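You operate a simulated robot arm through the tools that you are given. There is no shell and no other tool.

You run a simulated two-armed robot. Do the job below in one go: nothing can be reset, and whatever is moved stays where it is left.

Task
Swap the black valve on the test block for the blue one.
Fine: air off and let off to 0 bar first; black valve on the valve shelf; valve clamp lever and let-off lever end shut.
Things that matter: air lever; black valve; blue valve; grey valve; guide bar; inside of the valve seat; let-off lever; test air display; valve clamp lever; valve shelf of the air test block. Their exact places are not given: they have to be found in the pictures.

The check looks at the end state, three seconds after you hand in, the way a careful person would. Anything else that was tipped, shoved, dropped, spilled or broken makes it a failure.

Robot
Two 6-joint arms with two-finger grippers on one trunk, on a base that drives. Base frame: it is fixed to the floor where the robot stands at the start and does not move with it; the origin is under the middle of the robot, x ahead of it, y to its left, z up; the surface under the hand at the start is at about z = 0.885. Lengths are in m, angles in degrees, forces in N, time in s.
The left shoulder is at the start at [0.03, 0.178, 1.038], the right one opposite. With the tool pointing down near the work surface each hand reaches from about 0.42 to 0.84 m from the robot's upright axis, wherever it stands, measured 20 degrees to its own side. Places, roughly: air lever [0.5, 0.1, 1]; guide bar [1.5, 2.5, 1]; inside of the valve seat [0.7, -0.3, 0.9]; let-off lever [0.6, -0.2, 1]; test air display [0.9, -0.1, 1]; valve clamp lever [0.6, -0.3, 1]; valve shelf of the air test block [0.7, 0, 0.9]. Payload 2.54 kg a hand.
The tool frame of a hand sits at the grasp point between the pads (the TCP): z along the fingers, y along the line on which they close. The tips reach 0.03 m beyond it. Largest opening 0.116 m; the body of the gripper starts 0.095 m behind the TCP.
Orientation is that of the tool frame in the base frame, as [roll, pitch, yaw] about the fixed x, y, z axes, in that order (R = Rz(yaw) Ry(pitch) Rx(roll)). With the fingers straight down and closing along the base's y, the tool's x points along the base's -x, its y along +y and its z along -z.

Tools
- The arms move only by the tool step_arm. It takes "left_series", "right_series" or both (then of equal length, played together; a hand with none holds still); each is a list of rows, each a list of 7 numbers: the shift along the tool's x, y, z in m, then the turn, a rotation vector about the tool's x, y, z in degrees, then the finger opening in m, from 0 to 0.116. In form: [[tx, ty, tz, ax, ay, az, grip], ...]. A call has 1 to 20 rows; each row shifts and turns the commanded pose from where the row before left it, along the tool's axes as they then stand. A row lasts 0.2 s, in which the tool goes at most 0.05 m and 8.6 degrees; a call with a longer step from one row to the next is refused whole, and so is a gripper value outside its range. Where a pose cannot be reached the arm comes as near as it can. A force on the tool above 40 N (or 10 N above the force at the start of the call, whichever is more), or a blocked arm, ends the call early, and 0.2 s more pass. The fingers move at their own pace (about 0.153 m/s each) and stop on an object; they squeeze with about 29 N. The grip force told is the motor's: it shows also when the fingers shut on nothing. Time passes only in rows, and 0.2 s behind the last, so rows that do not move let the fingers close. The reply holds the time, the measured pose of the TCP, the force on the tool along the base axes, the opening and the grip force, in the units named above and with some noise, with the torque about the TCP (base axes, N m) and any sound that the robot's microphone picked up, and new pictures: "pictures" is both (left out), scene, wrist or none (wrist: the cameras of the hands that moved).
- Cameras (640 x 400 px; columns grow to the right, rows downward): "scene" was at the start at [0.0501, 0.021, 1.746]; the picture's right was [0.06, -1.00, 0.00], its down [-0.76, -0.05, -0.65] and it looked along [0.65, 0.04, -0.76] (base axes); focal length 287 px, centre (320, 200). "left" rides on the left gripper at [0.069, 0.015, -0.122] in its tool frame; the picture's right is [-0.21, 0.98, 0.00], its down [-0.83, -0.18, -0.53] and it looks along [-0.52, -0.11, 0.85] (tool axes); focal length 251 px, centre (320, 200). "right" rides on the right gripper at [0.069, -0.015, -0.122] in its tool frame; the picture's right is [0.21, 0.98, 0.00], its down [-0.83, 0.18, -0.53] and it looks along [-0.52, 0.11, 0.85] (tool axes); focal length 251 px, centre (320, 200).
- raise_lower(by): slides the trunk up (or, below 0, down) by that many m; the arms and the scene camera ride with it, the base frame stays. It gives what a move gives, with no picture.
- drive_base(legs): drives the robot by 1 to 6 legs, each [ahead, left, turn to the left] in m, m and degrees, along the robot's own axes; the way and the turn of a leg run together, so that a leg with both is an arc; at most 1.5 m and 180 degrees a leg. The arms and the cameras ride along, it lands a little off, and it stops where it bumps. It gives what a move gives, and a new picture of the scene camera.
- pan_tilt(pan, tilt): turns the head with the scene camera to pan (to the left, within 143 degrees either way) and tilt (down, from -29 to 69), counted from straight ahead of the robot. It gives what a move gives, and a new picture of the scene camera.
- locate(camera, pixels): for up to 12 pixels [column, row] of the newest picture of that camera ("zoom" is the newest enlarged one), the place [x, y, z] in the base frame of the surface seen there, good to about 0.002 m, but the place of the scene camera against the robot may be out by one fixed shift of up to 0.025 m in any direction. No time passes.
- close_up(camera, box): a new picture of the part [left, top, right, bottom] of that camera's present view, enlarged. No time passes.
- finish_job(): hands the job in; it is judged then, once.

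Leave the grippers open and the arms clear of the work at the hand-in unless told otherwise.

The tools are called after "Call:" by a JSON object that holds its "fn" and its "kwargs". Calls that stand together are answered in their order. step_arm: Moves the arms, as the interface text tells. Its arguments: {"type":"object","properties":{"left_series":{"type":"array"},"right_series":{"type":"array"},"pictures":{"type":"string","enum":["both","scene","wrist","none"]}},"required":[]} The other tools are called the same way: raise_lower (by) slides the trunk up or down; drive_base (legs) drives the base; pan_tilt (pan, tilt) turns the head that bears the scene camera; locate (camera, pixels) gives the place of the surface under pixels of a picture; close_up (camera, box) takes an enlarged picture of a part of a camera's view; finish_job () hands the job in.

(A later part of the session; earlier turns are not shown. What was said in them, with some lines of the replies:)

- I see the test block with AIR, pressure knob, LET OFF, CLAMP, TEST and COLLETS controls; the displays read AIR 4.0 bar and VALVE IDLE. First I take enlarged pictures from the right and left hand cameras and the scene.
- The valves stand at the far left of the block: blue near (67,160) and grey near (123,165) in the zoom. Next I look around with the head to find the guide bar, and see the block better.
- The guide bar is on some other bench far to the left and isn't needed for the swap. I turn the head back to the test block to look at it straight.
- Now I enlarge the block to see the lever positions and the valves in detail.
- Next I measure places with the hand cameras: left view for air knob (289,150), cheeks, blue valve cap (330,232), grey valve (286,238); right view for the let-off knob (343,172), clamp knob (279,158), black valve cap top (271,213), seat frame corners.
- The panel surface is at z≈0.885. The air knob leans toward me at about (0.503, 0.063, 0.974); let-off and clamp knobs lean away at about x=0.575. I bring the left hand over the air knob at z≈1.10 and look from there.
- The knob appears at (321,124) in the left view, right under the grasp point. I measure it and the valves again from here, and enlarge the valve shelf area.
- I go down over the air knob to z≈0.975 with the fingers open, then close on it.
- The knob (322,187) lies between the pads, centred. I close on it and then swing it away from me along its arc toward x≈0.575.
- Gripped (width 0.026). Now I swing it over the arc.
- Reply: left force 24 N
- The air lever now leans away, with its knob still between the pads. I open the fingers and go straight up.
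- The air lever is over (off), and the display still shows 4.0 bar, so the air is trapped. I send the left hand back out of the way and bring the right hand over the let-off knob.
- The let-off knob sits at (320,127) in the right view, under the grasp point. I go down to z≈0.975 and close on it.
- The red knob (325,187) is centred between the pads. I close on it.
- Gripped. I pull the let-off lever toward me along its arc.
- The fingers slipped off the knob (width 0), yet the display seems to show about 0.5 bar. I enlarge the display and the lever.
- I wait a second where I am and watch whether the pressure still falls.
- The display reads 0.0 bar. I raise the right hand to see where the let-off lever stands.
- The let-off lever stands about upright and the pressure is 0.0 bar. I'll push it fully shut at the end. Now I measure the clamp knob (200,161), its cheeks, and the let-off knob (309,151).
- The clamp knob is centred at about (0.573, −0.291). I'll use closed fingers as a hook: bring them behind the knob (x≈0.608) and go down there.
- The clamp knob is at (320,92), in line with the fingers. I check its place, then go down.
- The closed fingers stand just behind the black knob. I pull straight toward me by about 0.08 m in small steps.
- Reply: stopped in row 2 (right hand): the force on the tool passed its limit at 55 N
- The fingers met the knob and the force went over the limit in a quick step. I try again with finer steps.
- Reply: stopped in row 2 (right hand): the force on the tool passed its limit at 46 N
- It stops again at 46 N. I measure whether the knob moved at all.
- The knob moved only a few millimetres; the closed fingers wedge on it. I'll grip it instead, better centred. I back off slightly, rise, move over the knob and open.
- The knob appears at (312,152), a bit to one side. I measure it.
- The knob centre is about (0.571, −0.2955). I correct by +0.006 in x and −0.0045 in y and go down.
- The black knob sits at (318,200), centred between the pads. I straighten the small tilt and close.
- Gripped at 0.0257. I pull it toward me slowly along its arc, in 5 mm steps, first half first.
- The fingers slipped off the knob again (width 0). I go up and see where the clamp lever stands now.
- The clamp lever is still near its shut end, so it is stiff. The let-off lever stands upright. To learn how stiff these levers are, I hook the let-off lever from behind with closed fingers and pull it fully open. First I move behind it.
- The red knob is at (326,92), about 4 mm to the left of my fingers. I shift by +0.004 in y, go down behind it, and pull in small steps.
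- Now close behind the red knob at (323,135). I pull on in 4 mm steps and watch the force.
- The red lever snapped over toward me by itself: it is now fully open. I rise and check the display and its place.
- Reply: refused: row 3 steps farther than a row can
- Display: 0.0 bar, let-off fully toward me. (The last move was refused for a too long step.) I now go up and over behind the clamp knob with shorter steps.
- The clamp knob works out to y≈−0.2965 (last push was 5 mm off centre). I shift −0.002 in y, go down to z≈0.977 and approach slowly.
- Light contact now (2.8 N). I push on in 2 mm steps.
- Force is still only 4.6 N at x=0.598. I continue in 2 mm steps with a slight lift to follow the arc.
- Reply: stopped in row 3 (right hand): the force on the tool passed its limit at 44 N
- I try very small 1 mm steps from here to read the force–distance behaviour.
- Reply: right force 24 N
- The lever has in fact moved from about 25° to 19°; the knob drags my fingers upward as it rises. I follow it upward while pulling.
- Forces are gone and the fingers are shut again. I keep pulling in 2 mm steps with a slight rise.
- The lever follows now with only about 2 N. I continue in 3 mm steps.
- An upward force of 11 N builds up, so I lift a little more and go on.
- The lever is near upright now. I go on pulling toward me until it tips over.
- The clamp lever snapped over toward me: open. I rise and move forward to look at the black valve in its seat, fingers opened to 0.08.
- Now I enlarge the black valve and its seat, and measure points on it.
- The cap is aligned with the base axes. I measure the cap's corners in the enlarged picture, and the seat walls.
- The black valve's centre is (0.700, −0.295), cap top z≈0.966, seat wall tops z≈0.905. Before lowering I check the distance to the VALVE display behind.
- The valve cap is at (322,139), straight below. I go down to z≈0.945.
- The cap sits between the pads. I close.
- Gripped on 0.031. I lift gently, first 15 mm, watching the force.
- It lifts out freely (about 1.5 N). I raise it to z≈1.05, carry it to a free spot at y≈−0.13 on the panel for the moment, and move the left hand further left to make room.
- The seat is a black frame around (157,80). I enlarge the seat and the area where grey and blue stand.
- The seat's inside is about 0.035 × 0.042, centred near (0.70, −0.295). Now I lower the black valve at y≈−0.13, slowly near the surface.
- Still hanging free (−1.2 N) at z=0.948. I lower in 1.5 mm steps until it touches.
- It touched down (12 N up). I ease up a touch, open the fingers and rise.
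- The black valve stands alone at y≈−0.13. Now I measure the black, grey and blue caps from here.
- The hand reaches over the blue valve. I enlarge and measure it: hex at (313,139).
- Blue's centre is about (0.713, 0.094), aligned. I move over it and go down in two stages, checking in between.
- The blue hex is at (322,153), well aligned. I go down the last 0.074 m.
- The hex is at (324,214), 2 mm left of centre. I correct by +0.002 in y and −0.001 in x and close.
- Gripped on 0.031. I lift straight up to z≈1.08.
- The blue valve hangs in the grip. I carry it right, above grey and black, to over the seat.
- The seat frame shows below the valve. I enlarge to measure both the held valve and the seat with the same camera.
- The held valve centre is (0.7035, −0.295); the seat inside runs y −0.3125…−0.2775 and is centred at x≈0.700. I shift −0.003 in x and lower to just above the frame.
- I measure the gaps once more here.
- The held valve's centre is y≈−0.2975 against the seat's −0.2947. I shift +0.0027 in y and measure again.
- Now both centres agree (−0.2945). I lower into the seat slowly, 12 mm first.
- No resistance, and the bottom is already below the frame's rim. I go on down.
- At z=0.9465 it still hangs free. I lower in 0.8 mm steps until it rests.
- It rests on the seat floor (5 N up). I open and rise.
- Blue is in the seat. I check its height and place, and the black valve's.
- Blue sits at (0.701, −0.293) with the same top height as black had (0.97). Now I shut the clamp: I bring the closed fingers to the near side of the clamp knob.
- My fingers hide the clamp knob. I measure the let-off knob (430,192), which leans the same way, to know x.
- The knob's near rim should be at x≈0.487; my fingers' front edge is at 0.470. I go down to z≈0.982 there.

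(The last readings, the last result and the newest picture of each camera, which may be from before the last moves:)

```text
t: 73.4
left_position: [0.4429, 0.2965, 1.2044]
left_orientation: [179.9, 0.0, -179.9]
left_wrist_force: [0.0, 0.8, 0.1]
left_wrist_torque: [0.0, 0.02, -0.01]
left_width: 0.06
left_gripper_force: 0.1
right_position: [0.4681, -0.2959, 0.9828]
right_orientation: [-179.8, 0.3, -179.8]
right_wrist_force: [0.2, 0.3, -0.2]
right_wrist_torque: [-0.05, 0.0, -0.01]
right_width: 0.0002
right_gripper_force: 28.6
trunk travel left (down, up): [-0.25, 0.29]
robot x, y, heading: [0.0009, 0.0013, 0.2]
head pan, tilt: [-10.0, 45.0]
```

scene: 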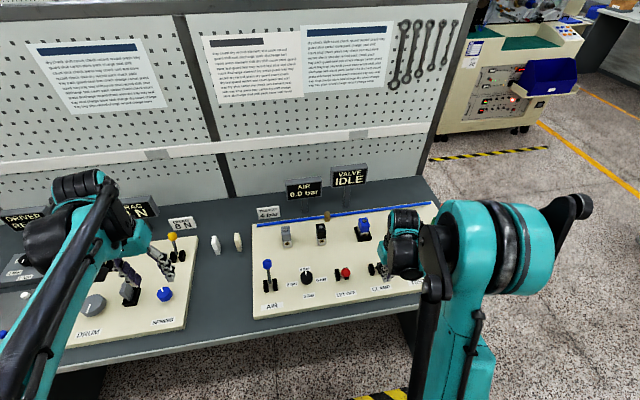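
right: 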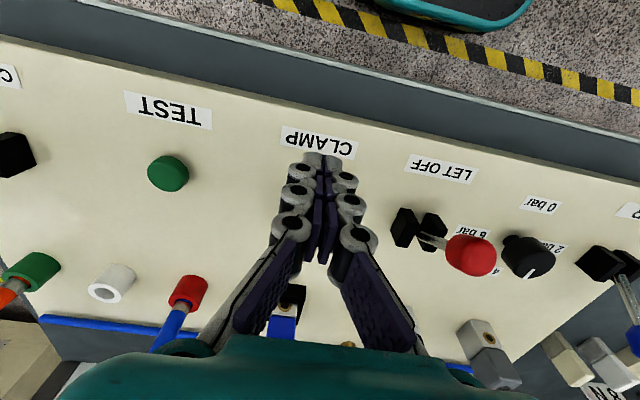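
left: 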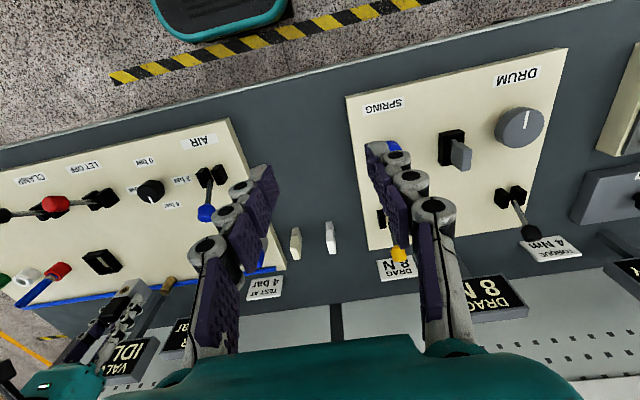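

Nothing touched yet. I push away from me in 3 mm steps with a slight rise.

Call:
{"fn": "step_arm", "kwargs": {"right_series": [[-0.003, 0, 0, 0, 0, 0, 0.0], [-0.003, 0, 0, 0, 0, 0, 0.0], [-0.003, 0, -0.001, 0, 0, 0, 0.0], [-0.003, 0, -0.001, 0, 0, 0, 0.0]], "pictures": "none"}}

Call:
{"fn": "step_arm", "kwargs": {"right_series": [[-0.003, 0, -0.001, 0, 0, 0, 0.0], [-0.003, 0, -0.001, 0, 0, 0, 0.0]], "pictures": "none"}}

```text
t: 74.4
left_position: [0.442, 0.2959, 1.2042]
left_orientation: [179.9, 0.0, -179.8]
left_wrist_force: [-0.1, -1.0, 0.5]
left_wrist_torque: [-0.03, -0.03, -0.03]
left_width: 0.0599
left_gripper_force: 0.0
right_position: [0.481, -0.2946, 0.9865]
right_orientation: [-179.9, 0.3, -179.9]
right_wrist_force: [-3.7, -0.5, -0.1]
right_wrist_torque: [0.0, 0.03, 0.0]
right_width: 0.0059
right_gripper_force: 29.0
trunk travel left (down, up): [-0.25, 0.29]
robot x, y, heading: [-0.002, 0.0007, 0.3]
head pan, tilt: [-10.0, 45.0]
```

```text
t: 75.0
left_position: [0.4409, 0.296, 1.2035]
left_orientation: [-180.0, -0.1, -179.9]
left_wrist_force: [0.7, 0.5, -0.2]
left_wrist_torque: [-0.02, -0.01, 0.01]
left_width: 0.0598
left_gripper_force: 0.0
right_position: [0.4863, -0.2946, 0.9875]
right_orientation: [-179.8, 0.3, -179.8]
right_wrist_force: [-3.5, 0.7, 0.8]
right_wrist_torque: [0.0, 0.02, 0.01]
right_width: 0.0056
right_gripper_force: 28.7
trunk travel left (down, up): [-0.25, 0.29]
robot x, y, heading: [-0.0004, 0.0015, -0.0]
head pan, tilt: [-10.0, 45.0]
```

The lever yields with about 3.6 N. I go on.

Call:
{"fn": "step_arm", "kwargs": {"right_series": [[-0.003, 0, -0.001, 0, 0, 0, 0.0], [-0.003, 0, -0.0008, 0, 0, 0, 0.0], [-0.003, 0, -0.0006, 0, 0, 0, 0.0], [-0.003, 0, -0.0004, 0, 0, 0, 0.0]], "pictures": "none"}}

Call:
{"fn": "step_arm", "kwargs": {"right_series": [[-0.003, 0, -0.0004, 0, 0, 0, 0.0], [-0.003, 0, -0.0002, 0, 0, 0, 0.0], [-0.003, 0, 0, 0, 0, 0, 0.0], [-0.003, 0, 0, 0, 0, 0, 0.0]], "pictures": "wrist"}}

```text
t: 76.0
left_position: [0.442, 0.2945, 1.2047]
left_orientation: [-179.9, -0.1, -180.0]
left_wrist_force: [-0.9, -0.3, 0.1]
left_wrist_torque: [0.01, 0.03, -0.03]
left_width: 0.0599
left_gripper_force: 0.0
right_position: [0.4962, -0.2948, 0.9894]
right_orientation: [-179.9, 0.3, -179.8]
right_wrist_force: [-1.7, 0.5, -0.1]
right_wrist_torque: [-0.01, 0.03, 0.02]
right_width: 0.0059
right_gripper_force: 28.7
trunk travel left (down, up): [-0.25, 0.29]
robot x, y, heading: [-0.0001, 0.0012, -0.0]
head pan, tilt: [-10.0, 45.0]
```

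```text
t: 77.0
left_position: [0.4418, 0.2957, 1.2044]
left_orientation: [179.9, 0.0, -179.8]
left_wrist_force: [-0.6, -0.7, -0.6]
left_wrist_torque: [-0.02, -0.03, -0.01]
left_width: 0.0598
left_gripper_force: 0.1
right_position: [0.5112, -0.2967, 0.9913]
right_orientation: [-179.8, 0.3, -179.9]
right_wrist_force: [1.0, -0.6, -0.4]
right_wrist_torque: [0.02, 0.03, 0.04]
right_width: 0.0002
right_gripper_force: 29.0
trunk travel left (down, up): [-0.25, 0.29]
robot x, y, heading: [-0.0009, 0.0003, 0.2]
head pan, tilt: [-10.0, 45.0]
```

right: 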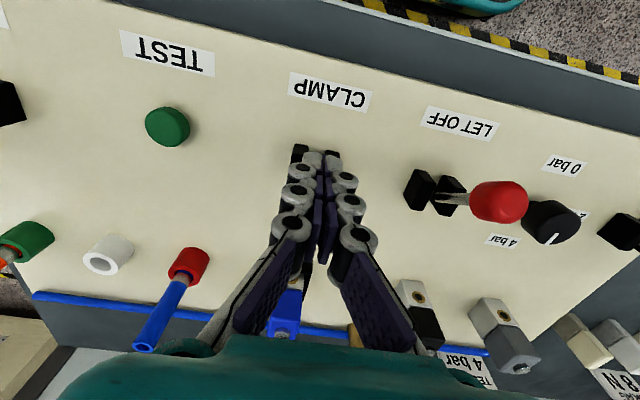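

The force vanished: the lever has probably tipped over. I follow through up to x≈0.545 and then rise to look.

Call:
{"fn": "step_arm", "kwargs": {"right_series": [[-0.005, 0, 0, 0, 0, 0, 0.0], [-0.005, 0, 0, 0, 0, 0, 0.0], [-0.005, 0, 0, 0, 0, 0, 0.0], [-0.005, 0, 0, 0, 0, 0, 0.0], [-0.005, 0, 0, 0, 0, 0, 0.0], [-0.005, 0, 0, 0, 0, 0, 0.0], [0, 0, 0, 0, 0, 0, 0.0]], "pictures": "none"}}

Call:
{"fn": "step_arm", "kwargs": {"right_series": [[0.005, 0, -0.03, 0, 0, 0, 0.0], [0.01, 0.01, -0.04, 0, 0, 0, 0.0], [0.02, 0.03, -0.02, 0, 0, 0, 0.0], [0.02, 0.03, 0, 0, 0, 0, 0.0], [0.01, 0.03, 0, 0, 0, 0, 0.0], [0, 0, 0, 0, 0, 0, 0]], "pictures": "both"}}

```text
t: 78.6
left_position: [0.4411, 0.2967, 1.2044]
left_orientation: [-180.0, 0.0, -179.9]
left_wrist_force: [-0.3, -0.6, 0.5]
left_wrist_torque: [-0.03, -0.02, -0.01]
left_width: 0.06
left_gripper_force: 0.0
right_position: [0.5396, -0.2965, 0.9913]
right_orientation: [-179.8, 0.3, -179.8]
right_wrist_force: [0.2, 0.2, -0.4]
right_wrist_torque: [-0.03, -0.01, 0.03]
right_width: 0.0
right_gripper_force: 28.6
trunk travel left (down, up): [-0.25, 0.29]
robot x, y, heading: [0.0012, -0.0005, 0.1]
head pan, tilt: [-10.0, 45.0]
```

```text
t: 80.0
left_position: [0.4425, 0.2961, 1.2035]
left_orientation: [-180.0, -0.1, -179.9]
left_wrist_force: [-0.4, -0.4, 0.4]
left_wrist_torque: [0.01, 0.0, -0.02]
left_width: 0.0601
left_gripper_force: 0.0
right_position: [0.4736, -0.1974, 1.0805]
right_orientation: [-179.7, 0.4, -179.9]
right_wrist_force: [0.5, -0.4, 0.4]
right_wrist_torque: [0.02, 0.01, -0.02]
right_width: 0.0001
right_gripper_force: 28.5
trunk travel left (down, up): [-0.25, 0.29]
robot x, y, heading: [0.0029, -0.0018, 0.1]
head pan, tilt: [-10.0, 45.0]
```

scene: 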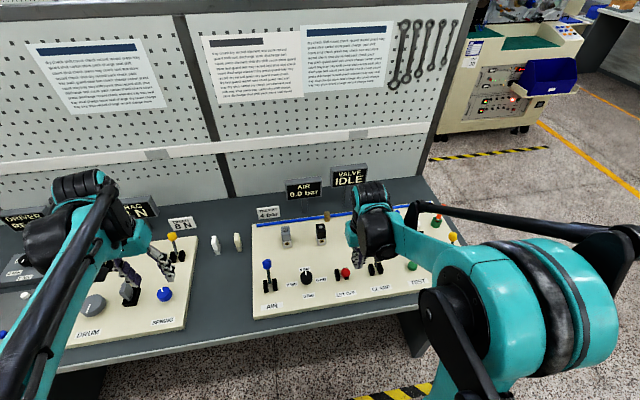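
right: 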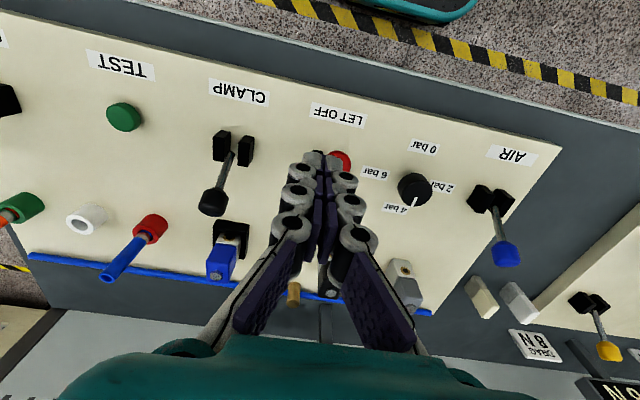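

The clamp lever leans away again (knob at (212,203)): shut. Now the let-off lever: I go to its near side and down.

Call:
{"fn": "step_arm", "kwargs": {"right_series": [[0.014, 0.0195, 0, 0, 0, 0, 0.0], [0, 0, 0.03, 0, 0, 0, 0.0], [0, 0, 0.035, 0, 0, 0, 0.0], [0, 0, 0.033, 0, 0, 0, 0.0], [-0.005, 0, 0, 0, 0, 0, 0.0], [-0.004, 0, 0, 0, 0, 0, 0.0], [0, 0, 0, 0, 0, 0, 0.0]], "pictures": "wrist"}}

```text
t: 81.6
left_position: [0.4428, 0.2962, 1.2046]
left_orientation: [-180.0, 0.0, -179.9]
left_wrist_force: [-0.3, 0.5, -1.1]
left_wrist_torque: [0.01, 0.02, 0.0]
left_width: 0.06
left_gripper_force: 0.1
right_position: [0.4707, -0.1758, 0.9828]
right_orientation: [-179.8, 0.3, -179.8]
right_wrist_force: [0.4, 0.4, 0.1]
right_wrist_torque: [-0.02, -0.01, 0.0]
right_width: 0.0
right_gripper_force: 28.4
trunk travel left (down, up): [-0.25, 0.29]
robot x, y, heading: [-0.0032, -0.0039, 0.1]
head pan, tilt: [-10.0, 45.0]
```

right: 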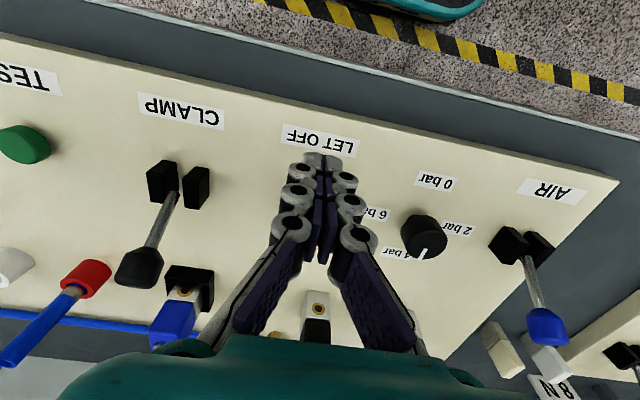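

In place on the near side of the red knob. I push it away in 3 mm steps with a slight rise.

Call:
{"fn": "step_arm", "kwargs": {"right_series": [[-0.003, -0.001, 0, 0, 0, 0, 0.0], [-0.003, 0, -0.0005, 0, 0, 0, 0.0], [-0.003, 0, -0.001, 0, 0, 0, 0.0], [-0.003, 0, -0.001, 0, 0, 0, 0.0]], "pictures": "none"}}

Call:
{"fn": "step_arm", "kwargs": {"right_series": [[-0.003, 0, -0.001, 0, 0, 0, 0.0], [-0.003, 0, -0.001, 0, 0, 0, 0.0], [-0.003, 0, -0.001, 0, 0, 0, 0.0], [-0.003, 0, -0.0008, 0, 0, 0, 0.0], [-0.003, 0, -0.0006, 0, 0, 0, 0.0]], "pictures": "none"}}

Call:
{"fn": "step_arm", "kwargs": {"right_series": [[-0.003, 0, -0.0004, 0, 0, 0, 0.0], [-0.003, 0, -0.0004, 0, 0, 0, 0.0], [-0.003, 0, 0, 0, 0, 0, 0.0], [-0.003, 0, 0, 0, 0, 0, 0.0], [-0.003, 0, 0, 0, 0, 0, 0.0]], "pictures": "wrist"}}

```text
t: 82.6
left_position: [0.4428, 0.2946, 1.2038]
left_orientation: [-179.9, 0.1, -179.9]
left_wrist_force: [-0.3, -0.2, -0.4]
left_wrist_torque: [-0.01, -0.01, 0.01]
left_width: 0.0598
left_gripper_force: 0.1
right_position: [0.4823, -0.1764, 0.9847]
right_orientation: [-179.8, 0.2, -179.8]
right_wrist_force: [-5.3, 0.5, 1.6]
right_wrist_torque: [-0.03, 0.02, -0.03]
right_width: 0.0
right_gripper_force: 28.5
trunk travel left (down, up): [-0.25, 0.29]
robot x, y, heading: [0.002, -0.0023, -0.1]
head pan, tilt: [-10.0, 45.0]
```

```text
t: 83.8
left_position: [0.4414, 0.2958, 1.2042]
left_orientation: [179.9, 0.0, -179.9]
left_wrist_force: [-0.4, -0.1, 0.1]
left_wrist_torque: [0.0, -0.01, -0.01]
left_width: 0.0602
left_gripper_force: 0.0
right_position: [0.4966, -0.1762, 0.9891]
right_orientation: [-179.8, 0.3, -180.0]
right_wrist_force: [-0.6, -0.5, 0.0]
right_wrist_torque: [0.03, 0.03, -0.01]
right_width: 0.0
right_gripper_force: 28.2
trunk travel left (down, up): [-0.25, 0.29]
robot x, y, heading: [0.0055, -0.0013, -0.1]
head pan, tilt: [-10.0, 45.0]
```

```text
t: 85.0
left_position: [0.4421, 0.2959, 1.204]
left_orientation: [180.0, 0.0, -179.9]
left_wrist_force: [0.0, 0.1, -0.8]
left_wrist_torque: [0.0, 0.01, -0.02]
left_width: 0.0599
left_gripper_force: 0.1
right_position: [0.5111, -0.1766, 0.9915]
right_orientation: [-179.8, 0.4, -179.8]
right_wrist_force: [-0.5, 0.4, 0.3]
right_wrist_torque: [-0.05, 0.01, -0.03]
right_width: 0.0
right_gripper_force: 28.7
trunk travel left (down, up): [-0.25, 0.29]
robot x, y, heading: [0.0027, 0.0006, 0.0]
head pan, tilt: [-10.0, 45.0]
```

right: 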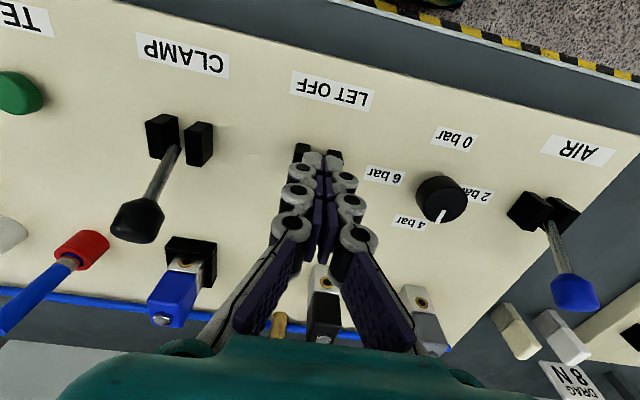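

I follow through to x≈0.54 and then rise and step aside to look at the lever.

Call:
{"fn": "step_arm", "kwargs": {"right_series": [[-0.005, 0, 0, 0, 0, 0, 0.0], [-0.005, 0, 0, 0, 0, 0, 0.0], [-0.005, 0, 0, 0, 0, 0, 0.0], [-0.005, 0, 0, 0, 0, 0, 0.0], [-0.005, 0, 0, 0, 0, 0, 0.0], [-0.004, 0, 0, 0, 0, 0, 0.0], [0, 0, 0, 0, 0, 0, 0.0]], "pictures": "none"}}

Call:
{"fn": "step_arm", "kwargs": {"right_series": [[0.005, 0, -0.03, 0, 0, 0, 0.0], [0.01, 0, -0.04, 0, 0, 0, 0.0], [0.02, 0.02, -0.03, 0, 0, 0, 0.0], [0.02, 0.04, 0, 0, 0, 0, 0.0], [0.01, 0.04, 0, 0, 0, 0, 0.0], [0, 0, 0, 0, 0, 0, 0]], "pictures": "both"}}

Call:
{"fn": "close_up", "kwargs": {"camera": "right", "box": [100, 80, 320, 260]}}

Call:
{"fn": "close_up", "kwargs": {"camera": "scene", "box": [240, 160, 440, 300]}}

```text
t: 86.6
left_position: [0.4431, 0.2965, 1.2037]
left_orientation: [-179.9, 0.0, -179.9]
left_wrist_force: [1.0, 0.2, -0.4]
left_wrist_torque: [0.01, -0.03, -0.03]
left_width: 0.0598
left_gripper_force: 0.2
right_position: [0.5407, -0.1762, 0.9911]
right_orientation: [-179.8, 0.4, -179.8]
right_wrist_force: [0.2, 0.3, -0.2]
right_wrist_torque: [-0.01, -0.03, 0.03]
right_width: 0.0001
right_gripper_force: 29.0
trunk travel left (down, up): [-0.25, 0.29]
robot x, y, heading: [0.0, 0.0017, 0.1]
head pan, tilt: [-10.0, 45.0]
```

```text
t: 88.0
left_position: [0.4418, 0.2951, 1.2035]
left_orientation: [179.9, 0.0, -179.9]
left_wrist_force: [-0.3, 0.8, 0.1]
left_wrist_torque: [0.03, -0.02, -0.02]
left_width: 0.0601
left_gripper_force: 0.2
right_position: [0.4744, -0.0779, 1.0866]
right_orientation: [-179.8, 0.3, -179.9]
right_wrist_force: [0.9, -0.8, -0.7]
right_wrist_torque: [0.01, -0.02, 0.01]
right_width: 0.0
right_gripper_force: 28.7
trunk travel left (down, up): [-0.25, 0.29]
robot x, y, heading: [0.0011, -0.0026, 0.0]
head pan, tilt: [-10.0, 45.0]
```

scene: 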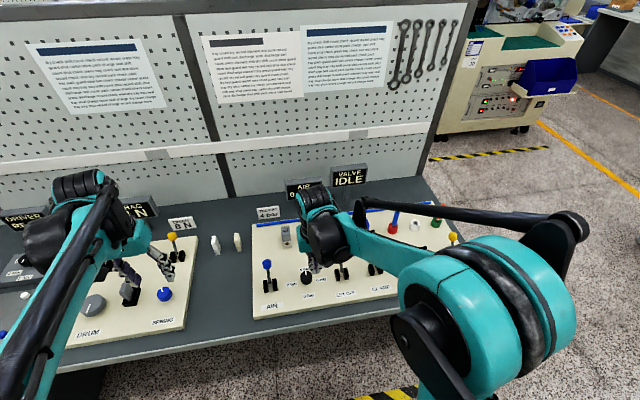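
right: 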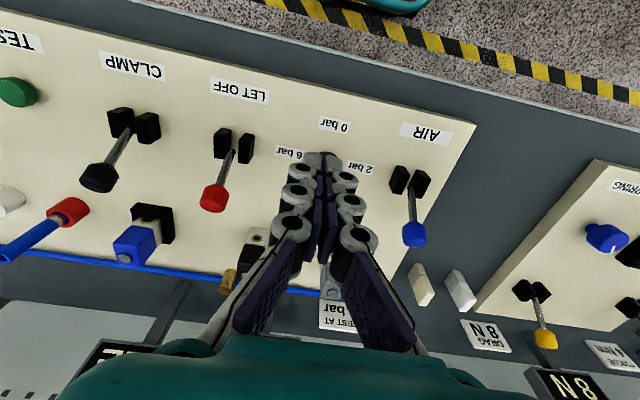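

```text
2.22 times, centred on (210, 170) of right
```

zoom: 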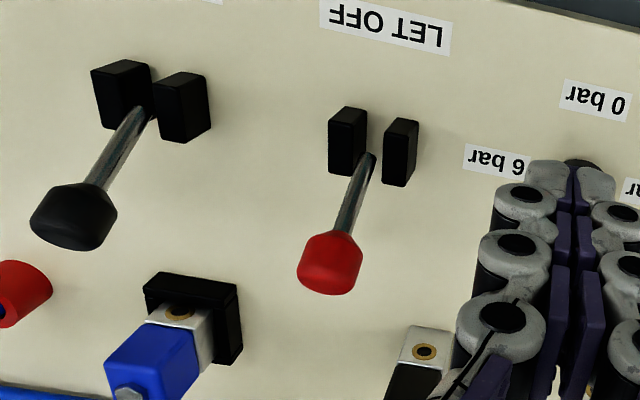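

```text
2.86 times, centred on (340, 230) of scene
```

zoom: 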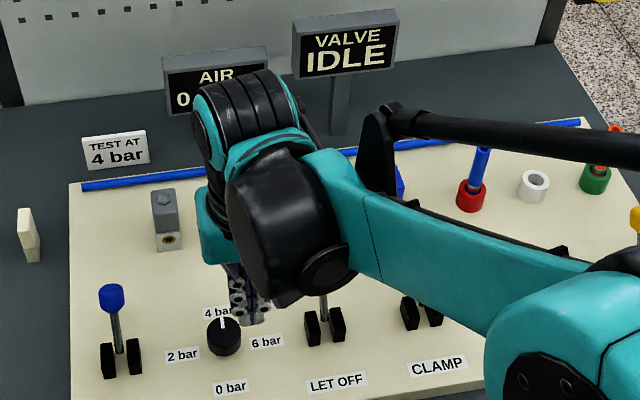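

All three levers lean away: clamp shut, let-off shut, air off. Now I move the black valve to the spot on the valve shelf where the blue one stood (surely on the shelf). I go over the black valve first.

Call:
{"fn": "step_arm", "kwargs": {"right_series": [[-0.038, -0.009, 0, 0, 0, 0, 0.0], [-0.038, -0.009, 0, 0, 0, 0, 0.03], [-0.038, -0.009, 0, 0, 0, 0, 0.056], [-0.038, -0.009, 0, 0, 0, 0, 0.056], [-0.038, -0.009, 0, 0, 0, 0, 0.056], [-0.037, -0.009, 0, 0, 0, 0, 0.056], [0, 0, 0, 0, 0, 0, 0.056]], "pictures": "both"}}

Call:
{"fn": "close_up", "kwargs": {"camera": "scene", "box": [240, 160, 440, 300]}}

```text
t: 89.6
left_position: [0.4412, 0.2968, 1.2052]
left_orientation: [-179.9, 0.0, -179.9]
left_wrist_force: [0.0, -0.2, -0.8]
left_wrist_torque: [-0.01, -0.05, 0.0]
left_width: 0.0602
left_gripper_force: 0.0
right_position: [0.7021, -0.1284, 1.0943]
right_orientation: [-179.9, 0.3, -179.8]
right_wrist_force: [0.5, -0.8, 0.9]
right_wrist_torque: [0.0, -0.05, -0.01]
right_width: 0.0561
right_gripper_force: 0.0
trunk travel left (down, up): [-0.25, 0.29]
robot x, y, heading: [0.001, 0.0008, -0.2]
head pan, tilt: [-10.0, 45.0]
```

scene: 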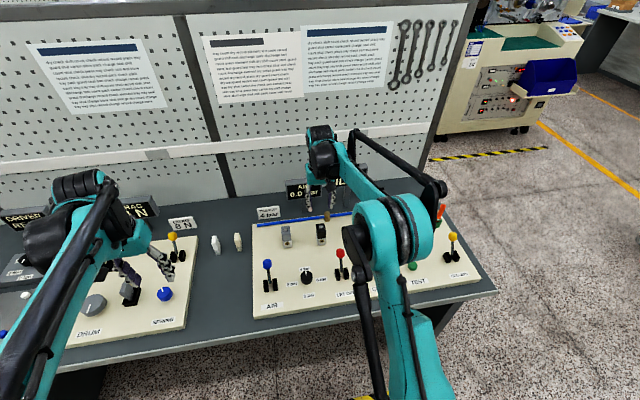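
right: 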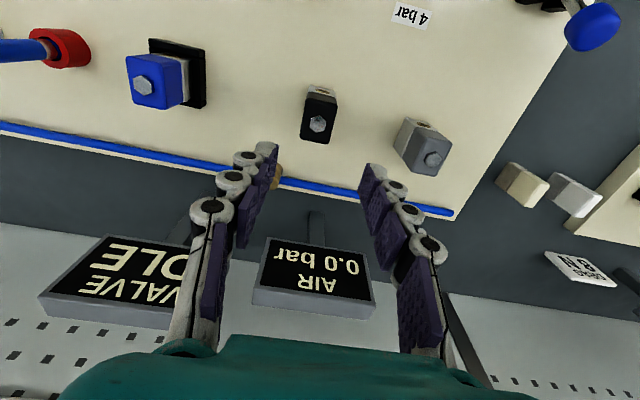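

```text
2.86 times, centred on (340, 230) of scene
```

zoom: 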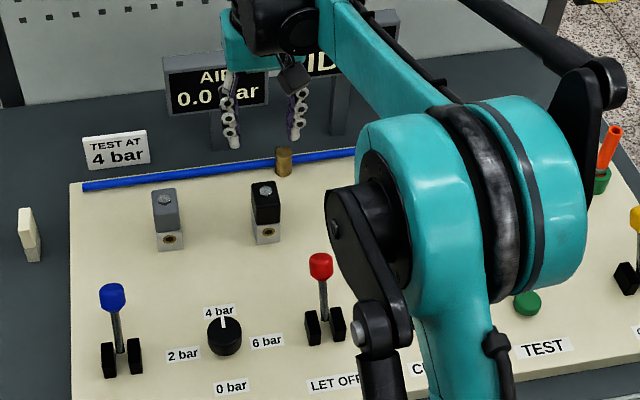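

The black hex is at (317,124), 3–4 mm to the right of my hand. I correct by −0.0035 and go down to z≈0.944.

Call:
{"fn": "step_arm", "kwargs": {"right_series": [[0, -0.0035, 0.03, 0, 0, 0, 0.056], [0, 0, 0.035, 0, 0, 0, 0.056], [0, 0, 0.035, 0, 0, 0, 0.056], [0, 0, 0.03, 0, 0, 0, 0.056], [0, 0, 0.02, 0, 0, 0, 0.056], [0, 0, 0, 0, 0, 0, 0.056]], "pictures": "wrist"}}

```text
t: 91.0
left_position: [0.4409, 0.2958, 1.2041]
left_orientation: [179.9, 0.1, -179.9]
left_wrist_force: [-0.5, 0.8, 0.2]
left_wrist_torque: [0.02, -0.03, 0.0]
left_width: 0.06
left_gripper_force: 0.1
right_position: [0.7014, -0.1353, 0.9422]
right_orientation: [-179.7, 0.2, -179.8]
right_wrist_force: [0.5, -0.1, 0.1]
right_wrist_torque: [-0.03, 0.0, -0.04]
right_width: 0.0562
right_gripper_force: 0.1
trunk travel left (down, up): [-0.25, 0.29]
robot x, y, heading: [0.0034, -0.0035, 0.1]
head pan, tilt: [-10.0, 45.0]
```

right: 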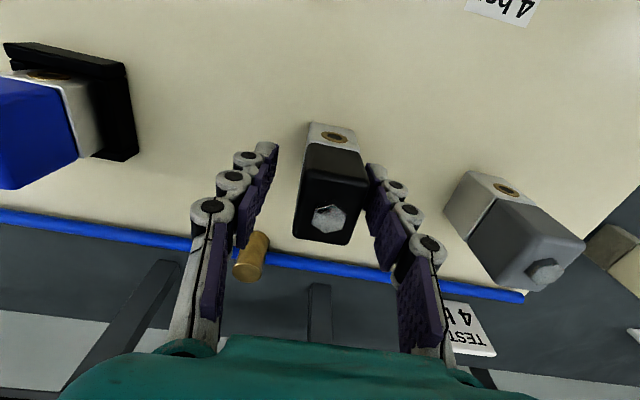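

The hex is at (328,217), 4 mm left. I shift +0.004 in y, then close.

Call:
{"fn": "step_arm", "kwargs": {"right_series": [[0, 0.004, 0, 0, 0, 0, 0.056], [0, 0, 0, 0, 0, 0, 0.0], [0, 0, 0, 0, 0, 0, 0.0], [0, 0, 0, 0, 0, 0, 0.0]], "pictures": "wrist"}}

```text
t: 92.0
left_position: [0.4415, 0.2961, 1.2034]
left_orientation: [-180.0, -0.1, -179.9]
left_wrist_force: [0.7, 0.2, -0.8]
left_wrist_torque: [0.01, -0.03, 0.0]
left_width: 0.0602
left_gripper_force: 0.1
right_position: [0.7019, -0.1312, 0.9422]
right_orientation: [-179.8, 0.3, -179.8]
right_wrist_force: [0.1, 1.5, 2.1]
right_wrist_torque: [0.06, 0.02, -0.05]
right_width: 0.0313
right_gripper_force: 29.4
trunk travel left (down, up): [-0.25, 0.29]
robot x, y, heading: [0.0025, -0.0004, 0.0]
head pan, tilt: [-10.0, 45.0]
```

right: 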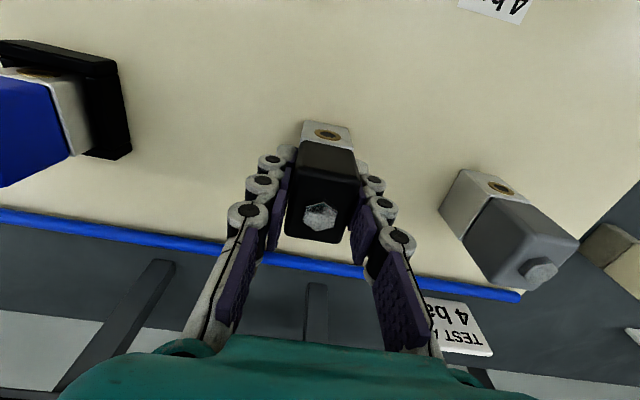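

Gripped. I lift it to z≈1.08 and carry it left over the grey valve to the blue one's former spot.

Call:
{"fn": "step_arm", "kwargs": {"right_series": [[0, 0, -0.02, 0, 0, 0, 0.0], [0, 0, -0.04, 0, 0, 0, 0.0], [0, 0, -0.04, 0, 0, 0, 0.0], [0, 0, -0.038, 0, 0, 0, 0.0], [-0.0016, 0.0375, 0, 0, 0, 0, 0.0], [-0.0016, 0.0375, 0, 0, 0, 0, 0.0], [-0.0017, 0.0375, 0, 0, 0, 0, 0.0], [-0.0017, 0.0375, 0, 0, 0, 0, 0.0], [-0.0017, 0.0375, 0, 0, 0, 0, 0.0], [-0.0017, 0.0375, 0, 0, 0, 0, 0.0], [0, 0, 0, 0, 0, 0, 0.0]], "pictures": "both"}}

```text
t: 94.4
left_position: [0.4423, 0.2949, 1.2046]
left_orientation: [179.9, 0.1, -179.9]
left_wrist_force: [-0.7, -0.1, -0.5]
left_wrist_torque: [0.03, -0.03, 0.02]
left_width: 0.0599
left_gripper_force: 0.0
right_position: [0.7116, 0.0918, 1.0786]
right_orientation: [-179.9, 0.2, -179.8]
right_wrist_force: [-1.5, 0.3, -1.3]
right_wrist_torque: [0.0, 0.02, 0.01]
right_width: 0.0309
right_gripper_force: 29.4
trunk travel left (down, up): [-0.25, 0.29]
robot x, y, heading: [0.0004, -0.0, 0.0]
head pan, tilt: [-10.0, 45.0]
```

scene: 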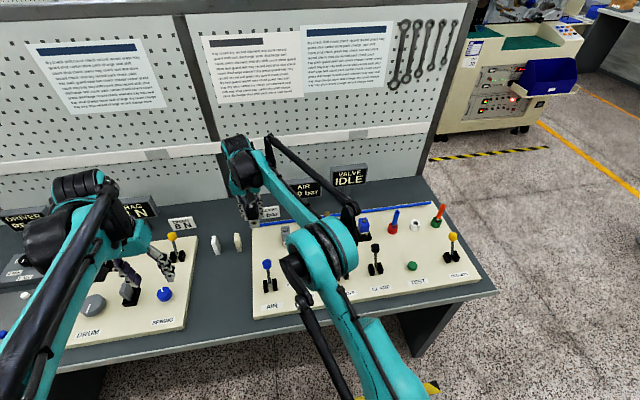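
right: 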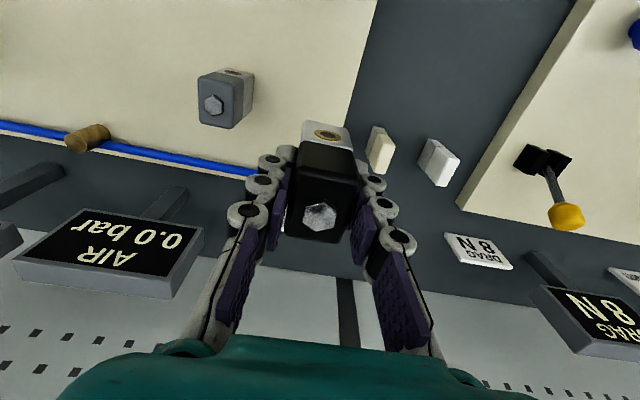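

I check the panel's left edge near (354,95) and the grey valve's place before setting down.

Call:
{"fn": "locate", "kwargs": {"camera": "right", "pixels": [[345, 100], [350, 110], [340, 118], [213, 105], [319, 215], [376, 150], [360, 100]]}}

```text
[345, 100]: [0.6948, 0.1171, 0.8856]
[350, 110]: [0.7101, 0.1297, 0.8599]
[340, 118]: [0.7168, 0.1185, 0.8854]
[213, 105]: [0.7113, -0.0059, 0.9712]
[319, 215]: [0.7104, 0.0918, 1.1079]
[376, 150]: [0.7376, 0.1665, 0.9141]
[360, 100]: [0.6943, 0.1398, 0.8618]
```

The panel edge is at y≈0.122, so the valve at y≈0.09 stands well on it. I lower it.

Call:
{"fn": "step_arm", "kwargs": {"right_series": [[0, -0.001, 0.03, 0, 0, 0, 0.0], [0, 0, 0.035, 0, 0, 0, 0.0], [0, 0, 0.035, 0, 0, 0, 0.0], [0, 0, 0.02, 0, 0, 0, 0.0], [0, 0, 0.008, 0, 0, 0, 0.0], [0, 0, 0.004, 0, 0, 0, 0.0], [0, 0, 0, 0, 0, 0, 0.0]], "pictures": "wrist"}}

```text
t: 96.0
left_position: [0.4436, 0.2953, 1.2046]
left_orientation: [180.0, -0.1, -179.9]
left_wrist_force: [-0.1, 0.0, -0.1]
left_wrist_torque: [0.02, 0.01, -0.02]
left_width: 0.0601
left_gripper_force: 0.0
right_position: [0.7123, 0.0929, 0.9479]
right_orientation: [-179.9, 0.3, -179.7]
right_wrist_force: [-0.5, -0.4, -1.0]
right_wrist_torque: [-0.03, 0.04, 0.0]
right_width: 0.0312
right_gripper_force: 28.7
trunk travel left (down, up): [-0.25, 0.29]
robot x, y, heading: [-0.0022, -0.0024, 0.3]
head pan, tilt: [-10.0, 45.0]
```

right: 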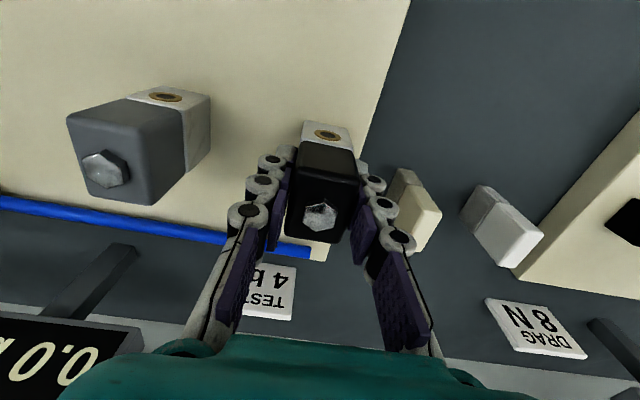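

About 6 mm remain. I lower in small steps.

Call:
{"fn": "step_arm", "kwargs": {"right_series": [[0, -0.001, 0.002, 0, 0, 0, 0.0], [0, 0, 0.0015, 0, 0, 0, 0.0], [0, 0, 0, 0, 0, 0, 0.0]], "pictures": "none"}}

Call:
{"fn": "step_arm", "kwargs": {"right_series": [[0, 0, 0.0008, 0, 0, 0, 0.0], [0, 0, 0.0008, 0, 0, 0, 0.0], [0, 0, 0, 0, 0, 0, 0.0]], "pictures": "none"}}

```text
t: 96.8
left_position: [0.4422, 0.2956, 1.2044]
left_orientation: [-180.0, 0.0, -179.8]
left_wrist_force: [1.0, -0.8, -0.6]
left_wrist_torque: [-0.02, 0.01, 0.01]
left_width: 0.06
left_gripper_force: 0.1
right_position: [0.7128, 0.0916, 0.9431]
right_orientation: [-179.9, 0.3, -179.8]
right_wrist_force: [-0.1, 0.1, -1.7]
right_wrist_torque: [-0.01, 0.0, -0.01]
right_width: 0.0307
right_gripper_force: 29.0
trunk travel left (down, up): [-0.25, 0.29]
robot x, y, heading: [-0.0011, 0.0006, 0.1]
head pan, tilt: [-10.0, 45.0]
```

```text
t: 97.6
left_position: [0.4411, 0.2976, 1.2043]
left_orientation: [-180.0, 0.0, -179.9]
left_wrist_force: [-0.3, -1.3, 0.5]
left_wrist_torque: [-0.03, 0.03, -0.02]
left_width: 0.0603
left_gripper_force: 0.0
right_position: [0.7111, 0.0925, 0.9434]
right_orientation: [-179.8, 0.4, -179.8]
right_wrist_force: [4.4, 3.6, 12.8]
right_wrist_torque: [0.14, -0.09, 0.02]
right_width: 0.031
right_gripper_force: 28.9
trunk travel left (down, up): [-0.25, 0.29]
robot x, y, heading: [-0.0013, 0.0032, -0.1]
head pan, tilt: [-10.0, 45.0]
```

It stands (12.8 N up). I ease up slightly, open, and rise straight up.

Call:
{"fn": "step_arm", "kwargs": {"right_series": [[0, 0, -0.0008, 0, 0, 0, 0.0], [0, 0, 0, 0, 0, 0, 0.04], [0, 0, 0, 0, 0, 0, 0.056], [0, 0, 0, 0, 0, 0, 0.056], [0, 0, -0.03, 0, 0, 0, 0.056], [0, 0, -0.04, 0, 0, 0, 0.056], [0, 0, -0.04, 0, 0, 0, 0.056], [0.02, 0, -0.03, 0, 0, 0, 0.056], [0.03, 0, 0, 0, 0, 0, 0.056], [0, 0, 0, 0, 0, 0, 0.056]], "pictures": "both"}}

```text
t: 99.8
left_position: [0.4416, 0.2966, 1.2051]
left_orientation: [180.0, 0.0, -179.9]
left_wrist_force: [0.4, -0.3, 0.1]
left_wrist_torque: [0.0, -0.01, 0.0]
left_width: 0.06
left_gripper_force: 0.0
right_position: [0.6642, 0.094, 1.0811]
right_orientation: [-179.7, 0.4, -179.9]
right_wrist_force: [0.6, 0.5, 0.4]
right_wrist_torque: [0.01, 0.0, -0.01]
right_width: 0.0559
right_gripper_force: 0.0
trunk travel left (down, up): [-0.25, 0.29]
robot x, y, heading: [-0.0004, 0.0037, 0.1]
head pan, tilt: [-10.0, 45.0]
```

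scene: 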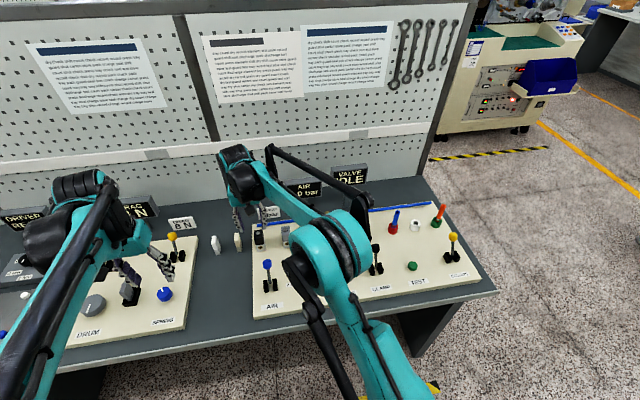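
right: 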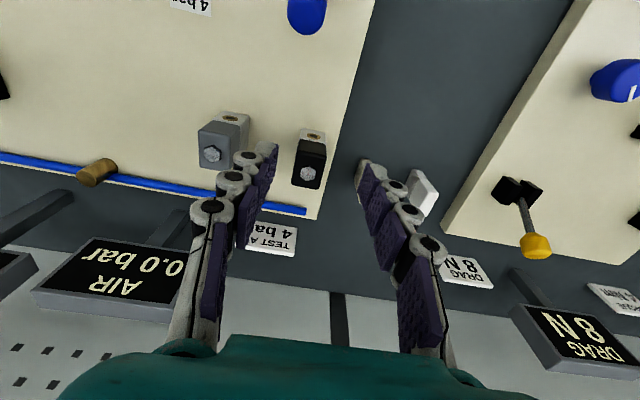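

Black stands on the shelf next to grey. I withdraw the right arm up and back to its starting place, fingers open.

Call:
{"fn": "step_arm", "kwargs": {"right_series": [[0, 0, -0.045, 0, 0, 0, 0.08], [0, 0, -0.045, 0, 0, 0, 0.1], [0.02, 0, -0.04, 0, 0, 0, 0.116], [0.03, -0.01, -0.03, 0, 0, 0, 0.116], [0.03, -0.03, -0.02, 0, 0, 0, 0.116], [0.03, -0.038, 0, 0, 0, 0, 0.116], [0.03, -0.038, 0, 0, 0, 0, 0.116], [0.03, -0.038, 0, 0, 0, 0, 0.116], [0.02, -0.04, 0, 0, 0, 0, 0.116], [0.015, -0.04, 0, 0, 0, 0, 0.116], [0, -0.045, 0, 0, 0, 0, 0.116], [0, -0.045, 0, 0, 0, 0, 0.116], [0, 0, 0, 0, 0, 0, 0.116]], "left_series": [[0, 0, 0, 0, 0, 0, 0.08], [0, 0, 0, 0, 0, 0, 0.1], [0, 0, 0, 0, 0, 0, 0.116], [0, 0, 0, 0, 0, 0, 0.116], [0, 0, 0, 0, 0, 0, 0.116], [0, 0, 0, 0, 0, 0, 0.116], [0, 0, 0, 0, 0, 0, 0.116], [0, 0, 0, 0, 0, 0, 0.116], [0, 0, 0, 0, 0, 0, 0.116], [0, 0, 0, 0, 0, 0, 0.116], [0, 0, 0, 0, 0, 0, 0.116], [0, 0, 0, 0, 0, 0, 0.116], [0, 0, 0, 0, 0, 0, 0.116]], "pictures": "both"}}

Call:
{"fn": "close_up", "kwargs": {"camera": "scene", "box": [230, 160, 480, 320]}}

Call:
{"fn": "close_up", "kwargs": {"camera": "right", "box": [200, 60, 500, 260]}}

```text
t: 102.6
left_position: [0.4429, 0.2965, 1.2045]
left_orientation: [180.0, 0.0, -179.9]
left_wrist_force: [-0.3, 0.5, 0.0]
left_wrist_torque: [-0.01, -0.01, -0.02]
left_width: 0.116
left_gripper_force: 0.1
right_position: [0.4594, -0.2296, 1.265]
right_orientation: [-179.8, 0.3, -179.9]
right_wrist_force: [-0.8, 0.3, 0.5]
right_wrist_torque: [-0.03, 0.0, -0.01]
right_width: 0.1159
right_gripper_force: 0.1
trunk travel left (down, up): [-0.25, 0.29]
robot x, y, heading: [-0.0009, 0.0027, 0.0]
head pan, tilt: [-10.0, 45.0]
```

scene: 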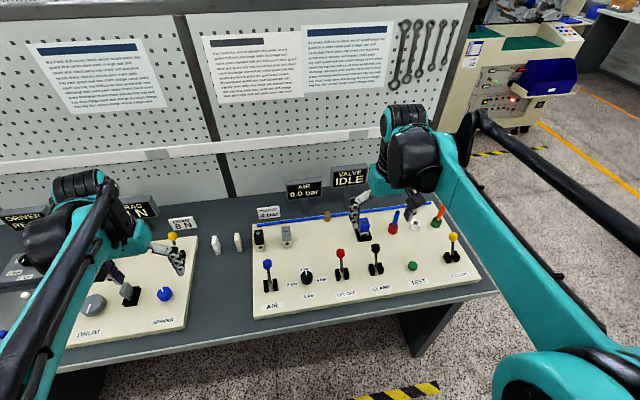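
right: 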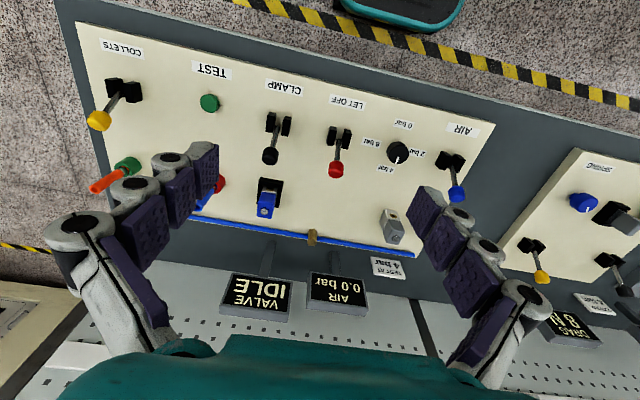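
left: 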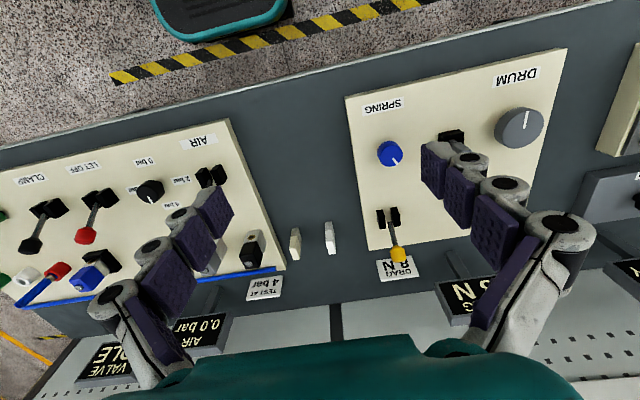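

```text
2.50 times, centred on (355, 240) of scene
```

zoom: 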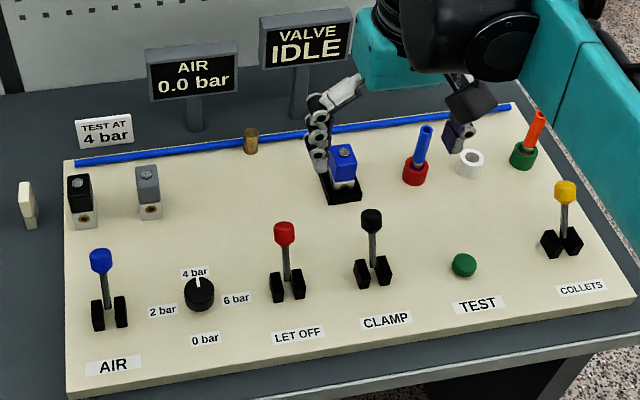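

```text
2.00 times, centred on (350, 160) of right
```

zoom: 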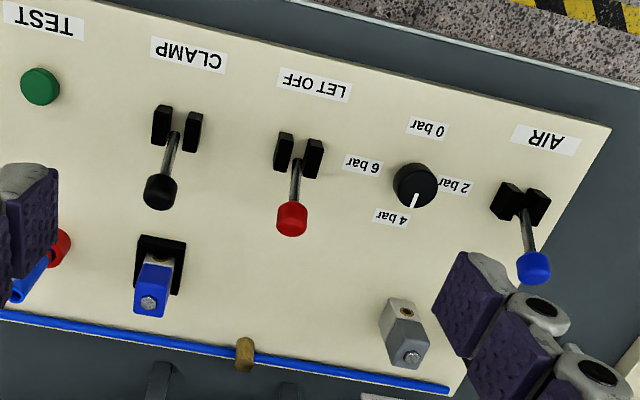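

Everything looks right: display 0.0 bar, blue in the seat, black and grey on the shelf. I check the lever knobs' end positions by measurement in the right view: clamp (269,155), let-off (336,169), air (456,194), blue hex.

Call:
{"fn": "locate", "kwargs": {"camera": "right", "pixels": [[270, 155], [336, 169], [457, 195], [264, 211], [268, 196], [391, 239]]}}

Call:
{"fn": "locate", "kwargs": {"camera": "left", "pixels": [[252, 260], [32, 245], [84, 236], [90, 280]]}}

```text
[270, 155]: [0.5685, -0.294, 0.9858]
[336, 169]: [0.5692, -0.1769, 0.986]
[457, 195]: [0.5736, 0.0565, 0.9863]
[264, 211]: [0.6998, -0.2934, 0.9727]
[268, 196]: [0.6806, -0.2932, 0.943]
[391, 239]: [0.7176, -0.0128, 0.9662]
```

```text
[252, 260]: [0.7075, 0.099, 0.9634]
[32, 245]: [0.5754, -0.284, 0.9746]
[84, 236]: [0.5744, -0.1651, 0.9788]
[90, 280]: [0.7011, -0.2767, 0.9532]
```

Clamp knob (0.5685) and let-off knob (0.569) are back at their shut positions. The air lever is off, the blue valve is seated, and the black valve is on the shelf. Both hands are open and clear, so I hand in.

Call:
{"fn": "finish_job", "kwargs": {}}

```text
The job is handed in.
```

The blue valve is now in the test block's seat and the black valve is on the valve shelf. The job is handed in; I haven't seen the check's result.

- **Air:** I turned the air lever off first and let the pressure off until the display read 0.0 bar. Only then did I open the clamp. The air lever is still off.
- **Valves:** The blue valve sits in the seat at the same height the black one did. The black valve stands on the shelf where the blue one was. I never gripped or moved the grey valve.
- **Levers:** The clamp lever and let-off lever are both shut, with their knobs back within about 2 mm of where they started.
- **Along the way:** My grip slipped off the let-off knob once and the clamp knob once. Pulling the clamp lever open also tripped the force limit three times, at up to 55 N. I saw no damage, and both levers moved freely afterwards.

I found no marking for the valve shelf. I took it to be the area where the grey and blue valves stood, so I put the black valve in the blue one's old spot.

Both grippers are open and clear of the work.
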